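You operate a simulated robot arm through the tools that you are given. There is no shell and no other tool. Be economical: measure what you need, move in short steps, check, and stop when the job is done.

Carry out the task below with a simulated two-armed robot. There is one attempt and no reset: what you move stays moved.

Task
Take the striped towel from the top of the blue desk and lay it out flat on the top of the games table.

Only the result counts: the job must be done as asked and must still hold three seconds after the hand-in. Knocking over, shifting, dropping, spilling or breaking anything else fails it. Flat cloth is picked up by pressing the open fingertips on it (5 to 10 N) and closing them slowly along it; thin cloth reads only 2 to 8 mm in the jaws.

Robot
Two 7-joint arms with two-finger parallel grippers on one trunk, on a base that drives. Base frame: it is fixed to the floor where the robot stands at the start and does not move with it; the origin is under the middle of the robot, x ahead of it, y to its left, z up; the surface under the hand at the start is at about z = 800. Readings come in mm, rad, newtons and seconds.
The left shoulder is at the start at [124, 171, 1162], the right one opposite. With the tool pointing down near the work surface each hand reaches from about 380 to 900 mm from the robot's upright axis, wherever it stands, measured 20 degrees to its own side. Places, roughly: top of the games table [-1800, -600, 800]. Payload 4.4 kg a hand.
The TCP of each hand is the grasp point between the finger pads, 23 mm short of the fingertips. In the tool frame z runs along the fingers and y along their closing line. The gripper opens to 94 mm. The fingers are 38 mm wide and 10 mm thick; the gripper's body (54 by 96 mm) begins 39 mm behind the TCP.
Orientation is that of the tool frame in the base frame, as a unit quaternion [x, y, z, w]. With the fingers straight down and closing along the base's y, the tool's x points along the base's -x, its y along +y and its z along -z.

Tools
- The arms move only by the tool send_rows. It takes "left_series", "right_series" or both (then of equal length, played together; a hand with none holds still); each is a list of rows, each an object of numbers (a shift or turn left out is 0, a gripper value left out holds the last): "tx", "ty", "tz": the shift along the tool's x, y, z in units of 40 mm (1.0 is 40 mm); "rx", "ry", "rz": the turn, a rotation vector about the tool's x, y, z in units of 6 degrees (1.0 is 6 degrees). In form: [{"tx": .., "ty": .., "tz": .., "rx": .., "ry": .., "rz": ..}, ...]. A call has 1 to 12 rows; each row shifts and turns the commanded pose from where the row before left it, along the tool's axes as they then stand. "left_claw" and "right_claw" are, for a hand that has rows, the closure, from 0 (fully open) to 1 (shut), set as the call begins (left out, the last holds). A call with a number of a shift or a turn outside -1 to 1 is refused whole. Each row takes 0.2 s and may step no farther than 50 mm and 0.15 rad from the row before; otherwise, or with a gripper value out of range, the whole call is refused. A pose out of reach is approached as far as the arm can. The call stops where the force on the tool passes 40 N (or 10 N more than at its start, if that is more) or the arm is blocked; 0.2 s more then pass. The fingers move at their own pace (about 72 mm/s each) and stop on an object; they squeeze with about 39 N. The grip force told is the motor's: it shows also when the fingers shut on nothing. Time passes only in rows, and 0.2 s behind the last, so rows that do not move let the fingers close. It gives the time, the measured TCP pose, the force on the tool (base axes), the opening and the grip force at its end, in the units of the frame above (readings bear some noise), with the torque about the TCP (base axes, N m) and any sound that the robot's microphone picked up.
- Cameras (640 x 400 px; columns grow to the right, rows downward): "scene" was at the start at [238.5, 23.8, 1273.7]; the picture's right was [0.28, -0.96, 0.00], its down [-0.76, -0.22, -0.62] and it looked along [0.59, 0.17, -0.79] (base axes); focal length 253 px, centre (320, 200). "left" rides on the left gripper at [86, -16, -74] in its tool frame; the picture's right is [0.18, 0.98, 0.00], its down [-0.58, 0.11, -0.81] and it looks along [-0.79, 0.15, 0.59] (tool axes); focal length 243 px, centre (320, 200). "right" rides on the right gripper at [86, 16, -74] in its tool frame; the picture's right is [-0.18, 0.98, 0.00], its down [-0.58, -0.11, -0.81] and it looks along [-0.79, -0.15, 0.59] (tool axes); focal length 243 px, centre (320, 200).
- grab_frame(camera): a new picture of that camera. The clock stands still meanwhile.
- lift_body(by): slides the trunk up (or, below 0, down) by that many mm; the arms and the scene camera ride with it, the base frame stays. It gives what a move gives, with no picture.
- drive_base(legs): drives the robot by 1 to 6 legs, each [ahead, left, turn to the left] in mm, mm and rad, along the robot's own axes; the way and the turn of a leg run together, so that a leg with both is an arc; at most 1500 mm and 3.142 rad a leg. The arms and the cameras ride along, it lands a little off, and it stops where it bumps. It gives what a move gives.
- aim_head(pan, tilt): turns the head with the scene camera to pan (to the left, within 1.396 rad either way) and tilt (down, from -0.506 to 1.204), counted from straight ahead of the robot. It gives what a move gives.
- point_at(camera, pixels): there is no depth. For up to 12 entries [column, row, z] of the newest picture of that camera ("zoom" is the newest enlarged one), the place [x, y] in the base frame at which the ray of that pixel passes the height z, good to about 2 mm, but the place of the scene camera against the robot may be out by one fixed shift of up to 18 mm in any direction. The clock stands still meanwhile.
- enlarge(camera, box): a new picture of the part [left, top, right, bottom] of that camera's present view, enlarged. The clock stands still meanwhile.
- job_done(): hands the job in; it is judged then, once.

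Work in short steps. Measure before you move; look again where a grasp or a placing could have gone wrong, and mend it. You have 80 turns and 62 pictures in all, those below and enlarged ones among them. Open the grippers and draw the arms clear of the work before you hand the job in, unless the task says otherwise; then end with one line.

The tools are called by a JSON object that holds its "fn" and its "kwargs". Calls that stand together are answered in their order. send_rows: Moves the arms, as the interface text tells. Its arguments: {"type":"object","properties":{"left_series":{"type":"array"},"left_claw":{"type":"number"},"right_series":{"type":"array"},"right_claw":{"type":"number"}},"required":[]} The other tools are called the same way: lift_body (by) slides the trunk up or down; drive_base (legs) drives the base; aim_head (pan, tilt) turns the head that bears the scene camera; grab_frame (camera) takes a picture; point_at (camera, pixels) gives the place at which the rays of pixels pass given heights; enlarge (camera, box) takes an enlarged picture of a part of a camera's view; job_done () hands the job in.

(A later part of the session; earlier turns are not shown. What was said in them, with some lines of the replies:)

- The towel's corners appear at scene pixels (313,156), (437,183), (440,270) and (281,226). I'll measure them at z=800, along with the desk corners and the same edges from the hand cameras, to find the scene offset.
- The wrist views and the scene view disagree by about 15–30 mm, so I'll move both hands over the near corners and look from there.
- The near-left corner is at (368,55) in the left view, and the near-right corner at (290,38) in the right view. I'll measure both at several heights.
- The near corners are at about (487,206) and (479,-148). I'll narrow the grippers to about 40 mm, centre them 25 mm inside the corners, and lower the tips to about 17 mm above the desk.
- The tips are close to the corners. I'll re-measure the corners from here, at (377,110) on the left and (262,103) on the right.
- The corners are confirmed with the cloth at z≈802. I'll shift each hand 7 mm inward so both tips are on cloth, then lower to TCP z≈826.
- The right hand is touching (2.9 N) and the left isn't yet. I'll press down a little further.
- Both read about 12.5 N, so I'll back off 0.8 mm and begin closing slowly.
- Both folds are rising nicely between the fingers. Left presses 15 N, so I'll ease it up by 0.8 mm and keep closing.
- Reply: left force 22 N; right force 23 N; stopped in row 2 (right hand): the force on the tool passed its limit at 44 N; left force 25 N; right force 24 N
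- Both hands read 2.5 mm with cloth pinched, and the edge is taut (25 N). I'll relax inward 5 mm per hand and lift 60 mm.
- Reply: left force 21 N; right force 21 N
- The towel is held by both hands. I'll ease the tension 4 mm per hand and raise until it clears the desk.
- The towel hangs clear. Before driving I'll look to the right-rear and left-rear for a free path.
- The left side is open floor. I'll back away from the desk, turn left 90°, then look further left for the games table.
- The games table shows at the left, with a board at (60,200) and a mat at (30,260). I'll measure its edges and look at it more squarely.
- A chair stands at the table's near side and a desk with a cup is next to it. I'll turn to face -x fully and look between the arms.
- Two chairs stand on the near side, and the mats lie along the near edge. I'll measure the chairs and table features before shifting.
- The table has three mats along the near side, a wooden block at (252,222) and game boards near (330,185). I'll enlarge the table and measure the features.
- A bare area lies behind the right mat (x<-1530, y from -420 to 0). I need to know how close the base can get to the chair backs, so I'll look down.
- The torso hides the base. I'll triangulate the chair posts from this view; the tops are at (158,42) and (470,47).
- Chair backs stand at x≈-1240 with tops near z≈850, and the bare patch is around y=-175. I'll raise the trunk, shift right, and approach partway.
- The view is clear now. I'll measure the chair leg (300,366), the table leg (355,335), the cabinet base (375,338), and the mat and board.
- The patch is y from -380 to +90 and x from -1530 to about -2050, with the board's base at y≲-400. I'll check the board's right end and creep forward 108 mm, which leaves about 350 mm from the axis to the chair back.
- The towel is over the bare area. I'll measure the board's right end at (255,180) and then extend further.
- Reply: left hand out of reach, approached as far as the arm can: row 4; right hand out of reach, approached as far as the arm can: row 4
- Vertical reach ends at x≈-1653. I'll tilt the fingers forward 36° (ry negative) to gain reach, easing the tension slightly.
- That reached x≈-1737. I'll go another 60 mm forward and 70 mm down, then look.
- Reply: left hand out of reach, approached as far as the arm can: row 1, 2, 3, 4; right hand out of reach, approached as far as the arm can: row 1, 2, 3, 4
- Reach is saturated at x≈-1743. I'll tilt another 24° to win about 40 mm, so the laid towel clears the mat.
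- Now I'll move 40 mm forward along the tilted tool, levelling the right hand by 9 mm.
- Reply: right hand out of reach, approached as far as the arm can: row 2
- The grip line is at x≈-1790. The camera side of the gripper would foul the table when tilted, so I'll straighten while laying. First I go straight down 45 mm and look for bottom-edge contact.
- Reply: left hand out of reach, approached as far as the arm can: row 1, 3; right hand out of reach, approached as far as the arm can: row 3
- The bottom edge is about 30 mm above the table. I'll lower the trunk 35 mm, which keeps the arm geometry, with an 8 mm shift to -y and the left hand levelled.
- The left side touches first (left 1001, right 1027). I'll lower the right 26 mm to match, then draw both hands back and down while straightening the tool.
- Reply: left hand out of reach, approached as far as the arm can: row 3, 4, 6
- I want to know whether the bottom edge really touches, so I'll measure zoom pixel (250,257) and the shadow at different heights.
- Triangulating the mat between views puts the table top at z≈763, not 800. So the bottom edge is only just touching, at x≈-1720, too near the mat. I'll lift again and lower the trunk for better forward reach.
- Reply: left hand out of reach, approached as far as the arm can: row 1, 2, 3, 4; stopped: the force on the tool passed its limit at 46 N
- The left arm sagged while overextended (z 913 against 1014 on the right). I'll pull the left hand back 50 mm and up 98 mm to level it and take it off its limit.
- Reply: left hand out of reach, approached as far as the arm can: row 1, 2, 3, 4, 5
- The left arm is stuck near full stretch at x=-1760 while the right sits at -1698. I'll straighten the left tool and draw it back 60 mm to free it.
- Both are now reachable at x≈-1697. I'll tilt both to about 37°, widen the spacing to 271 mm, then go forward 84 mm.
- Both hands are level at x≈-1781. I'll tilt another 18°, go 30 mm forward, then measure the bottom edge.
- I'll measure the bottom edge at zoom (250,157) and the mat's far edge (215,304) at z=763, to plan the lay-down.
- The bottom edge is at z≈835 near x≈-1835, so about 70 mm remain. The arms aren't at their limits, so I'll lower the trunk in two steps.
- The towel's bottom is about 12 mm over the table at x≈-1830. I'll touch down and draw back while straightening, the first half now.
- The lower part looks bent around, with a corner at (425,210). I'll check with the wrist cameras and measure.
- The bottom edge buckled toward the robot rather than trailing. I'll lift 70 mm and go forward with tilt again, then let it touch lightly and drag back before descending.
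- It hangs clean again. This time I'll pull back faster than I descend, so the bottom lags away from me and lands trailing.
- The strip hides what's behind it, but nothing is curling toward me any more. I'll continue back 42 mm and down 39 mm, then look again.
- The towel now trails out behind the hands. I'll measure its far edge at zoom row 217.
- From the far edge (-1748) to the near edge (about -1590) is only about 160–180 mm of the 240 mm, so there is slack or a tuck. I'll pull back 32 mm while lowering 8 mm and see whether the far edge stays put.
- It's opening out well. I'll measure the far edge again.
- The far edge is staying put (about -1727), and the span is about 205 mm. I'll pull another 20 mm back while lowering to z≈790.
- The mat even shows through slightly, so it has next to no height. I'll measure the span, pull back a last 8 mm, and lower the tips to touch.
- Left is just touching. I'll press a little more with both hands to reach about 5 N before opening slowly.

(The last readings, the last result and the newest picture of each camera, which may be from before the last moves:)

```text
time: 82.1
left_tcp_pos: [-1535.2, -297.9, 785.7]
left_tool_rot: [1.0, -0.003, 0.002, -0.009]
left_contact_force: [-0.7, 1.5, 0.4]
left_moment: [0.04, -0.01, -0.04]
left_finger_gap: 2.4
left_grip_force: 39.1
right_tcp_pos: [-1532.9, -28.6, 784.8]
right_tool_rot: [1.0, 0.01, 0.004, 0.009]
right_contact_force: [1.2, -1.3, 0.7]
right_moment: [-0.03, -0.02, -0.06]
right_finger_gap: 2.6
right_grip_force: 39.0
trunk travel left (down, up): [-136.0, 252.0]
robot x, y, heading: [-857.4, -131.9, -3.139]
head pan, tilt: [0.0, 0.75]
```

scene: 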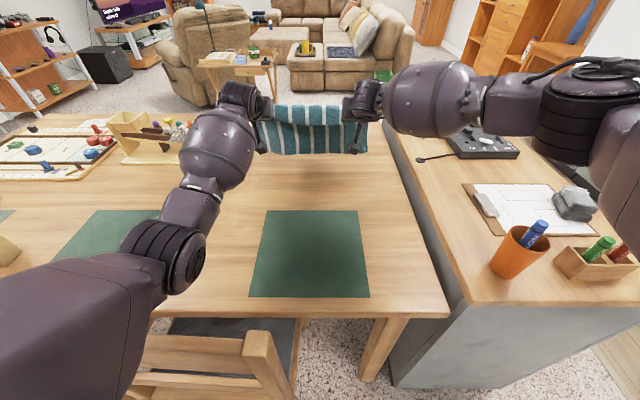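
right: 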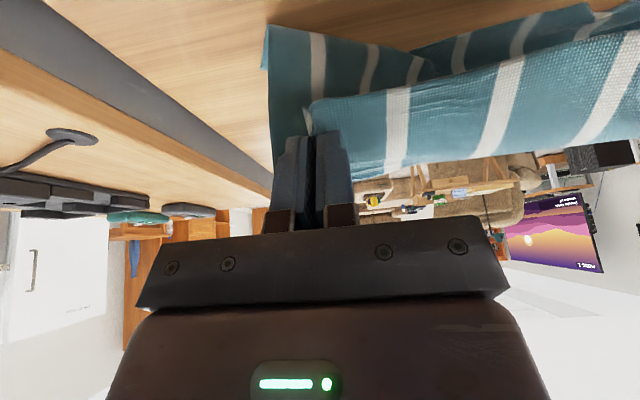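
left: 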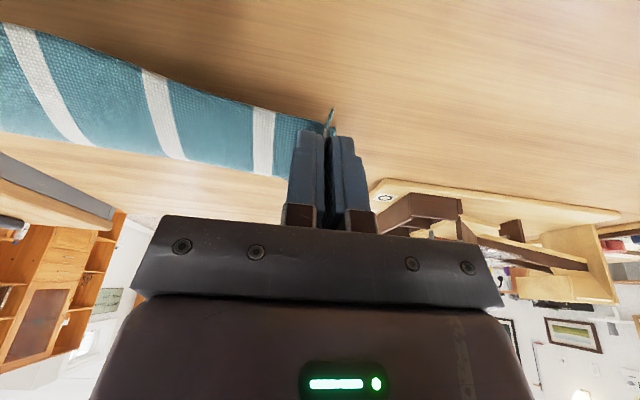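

Still no contact, so I'll lower in small steps until about 5 N shows.

{"fn": "send_rows", "kwargs": {"left_series": [{"tz": 0.05}, {}], "right_series": [{"tz": 0.05}, {}]}}

{"fn": "send_rows", "kwargs": {"left_series": [{"tz": 0.04}, {}], "right_series": [{"tz": 0.04}, {}]}}

```text
time: 82.7
left_tcp_pos: [-1536.9, -298.4, 785.2]
left_tool_rot: [1.0, -0.003, 0.003, -0.01]
left_contact_force: [0.9, 1.9, 0.1]
left_moment: [0.05, -0.01, -0.04]
left_finger_gap: 2.2
left_grip_force: 38.6
right_tcp_pos: [-1532.5, -27.3, 782.2]
right_tool_rot: [1.0, 0.009, 0.004, 0.009]
right_contact_force: [0.2, -1.1, 0.4]
right_moment: [0.01, 0.01, -0.03]
right_finger_gap: 2.7
right_grip_force: 39.2
trunk travel left (down, up): [-136.0, 252.0]
robot x, y, heading: [-860.2, -129.7, -3.135]
head pan, tilt: [0.0, 0.75]
```

```text
time: 83.3
left_tcp_pos: [-1535.2, -296.2, 782.4]
left_tool_rot: [1.0, -0.004, 0.003, -0.009]
left_contact_force: [0.1, 0.1, 0.0]
left_moment: [0.02, -0.02, -0.04]
left_finger_gap: 2.5
left_grip_force: 39.0
right_tcp_pos: [-1532.0, -28.8, 781.9]
right_tool_rot: [1.0, 0.01, 0.004, 0.009]
right_contact_force: [0.6, -1.9, -0.5]
right_moment: [0.0, -0.01, -0.03]
right_finger_gap: 2.7
right_grip_force: 39.1
trunk travel left (down, up): [-136.0, 252.0]
robot x, y, heading: [-862.6, -129.3, -3.137]
head pan, tilt: [0.0, 0.75]
```

There's no contact yet at tip z≈759; I'll keep going gently.

{"fn": "send_rows", "kwargs": {"left_series": [{"tz": 0.06}, {"tz": 0.04}, {}], "right_series": [{"tz": 0.06}, {"tz": 0.04}, {}]}}

{"fn": "send_rows", "kwargs": {"left_series": [{"tz": 0.05}, {}], "right_series": [{"tz": 0.05}, {}]}}

{"fn": "grab_frame", "kwargs": {"camera": "left"}}

```text
time: 84.1
left_tcp_pos: [-1535.4, -296.8, 778.9]
left_tool_rot: [1.0, -0.004, 0.002, -0.01]
left_contact_force: [0.4, 1.1, 0.8]
left_moment: [0.02, 0.0, -0.06]
left_finger_gap: 2.4
left_grip_force: 39.3
right_tcp_pos: [-1533.2, -27.2, 778.1]
right_tool_rot: [1.0, 0.009, 0.005, 0.009]
right_contact_force: [0.5, -0.6, -0.1]
right_moment: [0.0, -0.01, -0.02]
right_finger_gap: 2.4
right_grip_force: 38.7
trunk travel left (down, up): [-136.0, 252.0]
robot x, y, heading: [-860.4, -128.2, -3.139]
head pan, tilt: [0.0, 0.75]
```

```text
time: 84.7
left_tcp_pos: [-1535.9, -297.1, 777.6]
left_tool_rot: [1.0, -0.003, 0.002, -0.01]
left_contact_force: [-0.1, 1.6, -0.1]
left_moment: [0.03, 0.01, -0.03]
left_finger_gap: 2.6
left_grip_force: 39.2
right_tcp_pos: [-1533.1, -26.7, 775.9]
right_tool_rot: [1.0, 0.01, 0.004, 0.008]
right_contact_force: [0.1, -1.6, 1.3]
right_moment: [-0.05, 0.04, -0.02]
right_finger_gap: 2.6
right_grip_force: 39.1
trunk travel left (down, up): [-136.0, 252.0]
robot x, y, heading: [-858.0, -128.1, -3.137]
head pan, tilt: [0.0, 0.75]
```

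```text
13 pictures are left
```

left: 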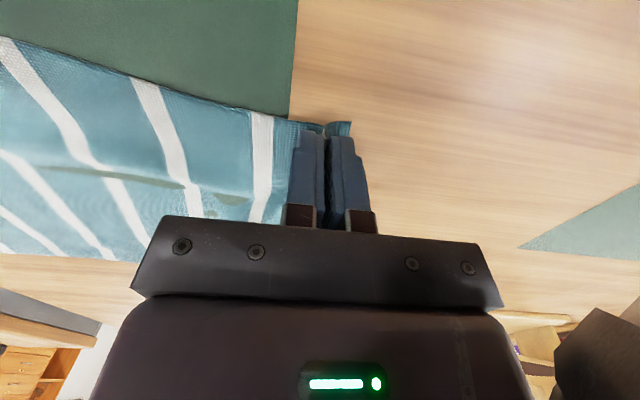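

The tips look to be nearly on the table. I'll go 3 mm more in small steps.

{"fn": "send_rows", "kwargs": {"left_series": [{"tz": 0.05}, {"tz": 0.03}, {}], "right_series": [{"tz": 0.04}, {"tz": 0.02}, {}]}}

```text
time: 85.5
left_tcp_pos: [-1536.1, -296.4, 775.4]
left_tool_rot: [1.0, -0.004, 0.0, -0.01]
left_contact_force: [4.7, -0.6, 18.0]
left_moment: [-0.04, -0.09, -0.03]
left_finger_gap: 2.5
left_grip_force: 38.8
right_tcp_pos: [-1533.1, -27.8, 776.0]
right_tool_rot: [1.0, 0.009, 0.003, 0.009]
right_contact_force: [-0.9, 1.0, 7.0]
right_moment: [0.04, 0.13, 0.0]
right_finger_gap: 2.5
right_grip_force: 38.1
trunk travel left (down, up): [-136.0, 252.0]
robot x, y, heading: [-860.4, -131.3, -3.135]
head pan, tilt: [0.0, 0.75]
```

Contact at z≈775 (left 18 N, right 7 N). I'll ease the left by 1.6 mm and open both slowly to spread the gathered cloth.

{"fn": "send_rows", "kwargs": {"left_series": [{"tz": -0.04}, {}], "right_series": [{}, {}], "left_claw": 0.9, "right_claw": 0.9}}

{"fn": "send_rows", "kwargs": {"left_series": [{}, {}], "right_series": [{}, {}], "left_claw": 0.78, "right_claw": 0.78}}

{"fn": "send_rows", "kwargs": {"left_series": [{}, {}], "right_series": [{}, {}], "left_claw": 0.65, "right_claw": 0.65}}

{"fn": "grab_frame", "kwargs": {"camera": "left"}}

{"fn": "grab_frame", "kwargs": {"camera": "right"}}

```text
time: 86.1
left_tcp_pos: [-1533.4, -297.4, 775.7]
left_tool_rot: [1.0, -0.005, 0.003, -0.01]
left_contact_force: [0.3, 0.4, -0.5]
left_moment: [0.02, 0.0, 0.01]
left_finger_gap: 9.4
left_grip_force: 0.0
right_tcp_pos: [-1531.9, -28.1, 774.6]
right_tool_rot: [1.0, 0.009, 0.004, 0.009]
right_contact_force: [0.3, -2.0, 7.5]
right_moment: [0.06, 0.06, -0.01]
right_finger_gap: 8.6
right_grip_force: 0.0
trunk travel left (down, up): [-136.0, 252.0]
robot x, y, heading: [-861.2, -131.6, -3.145]
head pan, tilt: [0.0, 0.75]
```

```text
time: 86.7
left_tcp_pos: [-1535.4, -296.5, 776.2]
left_tool_rot: [1.0, -0.003, 0.003, -0.01]
left_contact_force: [-0.5, 0.1, -0.1]
left_moment: [0.0, 0.0, -0.04]
left_finger_gap: 20.9
left_grip_force: 0.0
right_tcp_pos: [-1532.2, -28.2, 774.2]
right_tool_rot: [1.0, 0.009, 0.004, 0.01]
right_contact_force: [2.1, -2.2, 10.3]
right_moment: [0.13, 0.1, -0.05]
right_finger_gap: 19.8
right_grip_force: 0.1
trunk travel left (down, up): [-136.0, 252.0]
robot x, y, heading: [-859.5, -130.0, -3.142]
head pan, tilt: [0.0, 0.75]
```

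```text
time: 87.3
left_tcp_pos: [-1534.8, -296.8, 775.5]
left_tool_rot: [1.0, -0.004, 0.003, -0.009]
left_contact_force: [0.0, 1.2, 0.2]
left_moment: [-0.01, -0.01, 0.0]
left_finger_gap: 32.9
left_grip_force: 0.1
right_tcp_pos: [-1533.3, -28.2, 774.9]
right_tool_rot: [1.0, 0.009, 0.004, 0.008]
right_contact_force: [-0.5, -3.1, 13.0]
right_moment: [0.3, 0.18, 0.05]
right_finger_gap: 31.8
right_grip_force: 0.1
trunk travel left (down, up): [-136.0, 252.0]
robot x, y, heading: [-855.2, -128.8, -3.135]
head pan, tilt: [0.0, 0.75]
```

```text
12 pictures are left
```

left: 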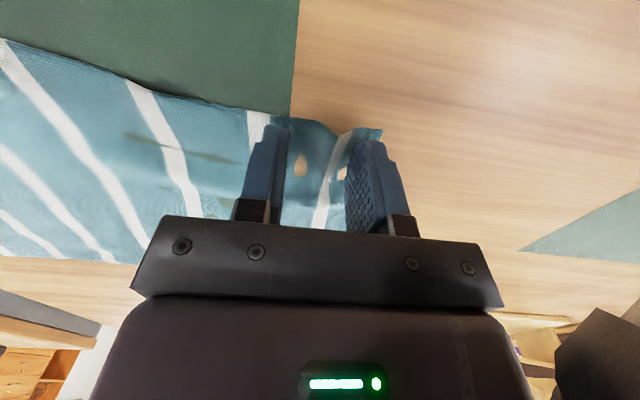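

```text
11 pictures are left
```

right: 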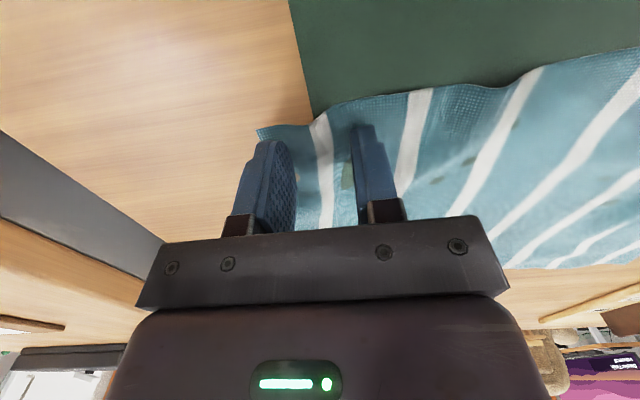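

The folds have opened out flat. I'll open a bit further and raise both hands straight up.

{"fn": "send_rows", "kwargs": {"left_series": [{}, {}], "right_series": [{}, {}], "left_claw": 0.52, "right_claw": 0.52}}

{"fn": "send_rows", "kwargs": {"left_series": [{"tz": -0.3}, {"tz": -0.6}, {"tz": -0.8}, {"tz": -0.8}, {"tz": -0.8}, {"tx": 0.8, "tz": -0.5}, {"tx": 0.8}, {"tx": 0.8}, {"tx": 0.8}, {}], "right_series": [{"tz": -0.3}, {"tz": -0.6}, {"tz": -0.8}, {"tz": -0.8}, {"tz": -0.8}, {"tx": 0.8, "tz": -0.5}, {"tx": 0.8}, {"tx": 0.8}, {"tx": 0.8}, {}]}}

{"fn": "grab_frame", "kwargs": {"camera": "scene"}}

```text
time: 87.9
left_tcp_pos: [-1535.6, -296.0, 774.9]
left_tool_rot: [1.0, -0.004, 0.003, -0.01]
left_contact_force: [-0.7, -0.1, 0.1]
left_moment: [-0.01, 0.02, 0.01]
left_finger_gap: 45.1
left_grip_force: 0.2
right_tcp_pos: [-1532.7, -27.3, 775.1]
right_tool_rot: [1.0, 0.009, 0.004, 0.008]
right_contact_force: [-1.0, -3.1, 17.9]
right_moment: [0.41, 0.19, 0.04]
right_finger_gap: 43.4
right_grip_force: 0.1
trunk travel left (down, up): [-136.0, 252.0]
robot x, y, heading: [-857.7, -128.6, -3.137]
head pan, tilt: [0.0, 0.75]
```

```text
time: 90.1
left_tcp_pos: [-1411.3, -303.3, 929.4]
left_tool_rot: [1.0, -0.003, 0.004, -0.009]
left_contact_force: [-0.5, -0.1, -0.3]
left_moment: [0.01, -0.02, 0.01]
left_finger_gap: 45.2
left_grip_force: 0.0
right_tcp_pos: [-1405.8, -23.4, 926.8]
right_tool_rot: [1.0, 0.009, 0.005, 0.008]
right_contact_force: [-0.6, 0.5, -0.5]
right_moment: [0.0, 0.0, -0.03]
right_finger_gap: 45.2
right_grip_force: 0.2
trunk travel left (down, up): [-136.0, 252.0]
robot x, y, heading: [-865.8, -131.9, -3.136]
head pan, tilt: [0.0, 0.75]
```

```text
10 pictures are left
```

scene: 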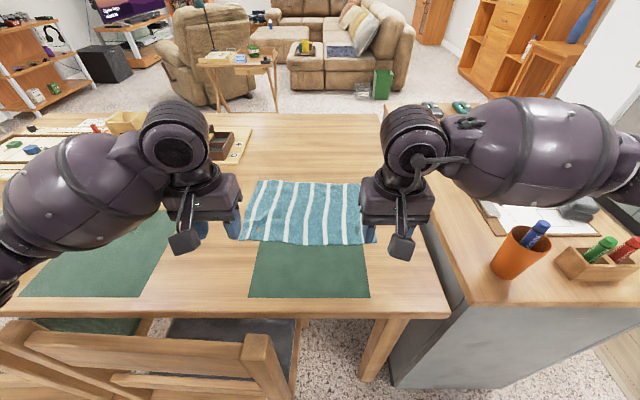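

The towel lies flat. I'll raise the trunk to lift the arms clear, then look closely.

{"fn": "lift_body", "kwargs": {"by": 180}}

{"fn": "enlarge", "kwargs": {"camera": "scene", "box": [200, 120, 440, 270]}}

```text
time: 92.1
left_tcp_pos: [-1407.0, -301.1, 1108.1]
left_tool_rot: [1.0, -0.004, 0.004, -0.01]
left_contact_force: [0.0, 0.8, -0.2]
left_moment: [-0.02, 0.02, -0.01]
left_finger_gap: 45.5
left_grip_force: 0.0
right_tcp_pos: [-1405.7, -23.0, 1104.9]
right_tool_rot: [1.0, 0.01, 0.005, 0.008]
right_contact_force: [-0.5, -0.2, -0.5]
right_moment: [-0.01, 0.0, 0.04]
right_finger_gap: 45.0
right_grip_force: 0.0
trunk travel left (down, up): [-316.0, 72.0]
robot x, y, heading: [-858.2, -128.4, -3.136]
head pan, tilt: [0.0, 0.75]
```

```text
2.67 times, centred on (320, 195) of scene
```

zoom: 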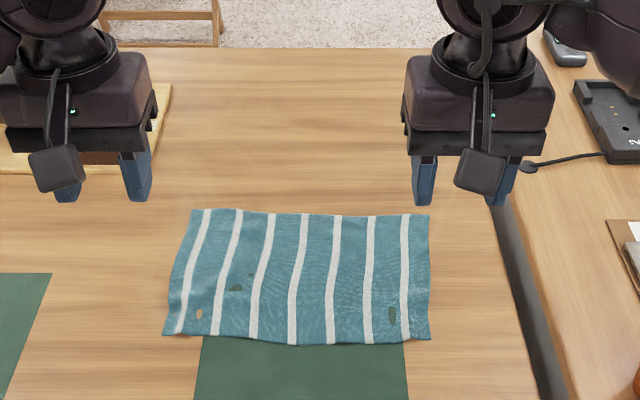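

It looks flat with all four corners out. I'll check the dimensions against the 355 × 240 mm original to rule out a hidden fold.

{"fn": "point_at", "kwargs": {"camera": "zoom", "pixels": [[190, 209, 754], [428, 215, 754], [430, 340, 754], [163, 334, 754], [300, 344, 754], [300, 212, 754], [490, 200, 754]]}}

```text
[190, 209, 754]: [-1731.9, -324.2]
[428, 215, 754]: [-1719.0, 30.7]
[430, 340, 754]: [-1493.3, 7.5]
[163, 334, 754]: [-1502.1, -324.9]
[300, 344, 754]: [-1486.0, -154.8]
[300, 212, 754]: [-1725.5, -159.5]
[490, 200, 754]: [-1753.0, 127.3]
```

The far edge measures 355 mm, the near edge 332 mm and the length 226–239 mm, so it's essentially full size with no hidden fold. I'll open the grippers fully and back the robot away.

{"fn": "send_rows", "kwargs": {"left_series": [{}, {}, {}], "right_series": [{}, {}, {}], "left_claw": 0, "right_claw": 0}}

{"fn": "drive_base", "kwargs": {"legs": [[-300, 0, 0]]}}

{"fn": "grab_frame", "kwargs": {"camera": "scene"}}

```text
time: 92.9
left_tcp_pos: [-1407.8, -300.2, 1109.4]
left_tool_rot: [1.0, -0.004, 0.002, -0.01]
left_contact_force: [0.3, 0.1, 0.4]
left_moment: [-0.03, 0.0, 0.02]
left_finger_gap: 94.1
left_grip_force: 0.0
right_tcp_pos: [-1406.4, -22.9, 1107.3]
right_tool_rot: [1.0, 0.008, 0.005, 0.009]
right_contact_force: [-0.3, -0.5, 0.5]
right_moment: [-0.04, 0.0, 0.01]
right_finger_gap: 94.1
right_grip_force: 0.0
trunk travel left (down, up): [-316.0, 72.0]
robot x, y, heading: [-856.9, -129.6, -3.137]
head pan, tilt: [0.0, 0.75]
```

```text
time: 94.9
left_tcp_pos: [-1115.8, -300.4, 1109.8]
left_tool_rot: [1.0, -0.003, 0.003, -0.009]
left_contact_force: [0.2, 0.0, -0.5]
left_moment: [0.01, -0.01, -0.01]
left_finger_gap: 93.6
left_grip_force: 0.0
right_tcp_pos: [-1115.7, -22.4, 1106.7]
right_tool_rot: [1.0, 0.01, 0.004, 0.009]
right_contact_force: [0.3, 0.1, 0.7]
right_moment: [0.01, 0.01, 0.03]
right_finger_gap: 93.6
right_grip_force: 0.1
trunk travel left (down, up): [-316.0, 72.0]
robot x, y, heading: [-567.6, -126.2, -3.133]
head pan, tilt: [0.0, 0.75]
```

```text
8 pictures are left
```

scene: 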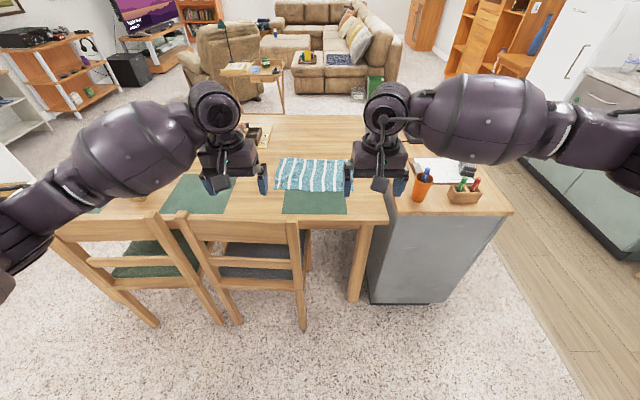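

The towel is flat on the games table, the chairs and other items in view look undisturbed, and the arms are clear with the grippers open. I'm handing in.

{"fn": "job_done", "kwargs": {}}

```text
The job is handed in.
```

The striped towel is laid out flat on top of the games table, its near edge slightly gathered and overlapping one of the green mats; nothing else looks moved, and I have handed the job in.
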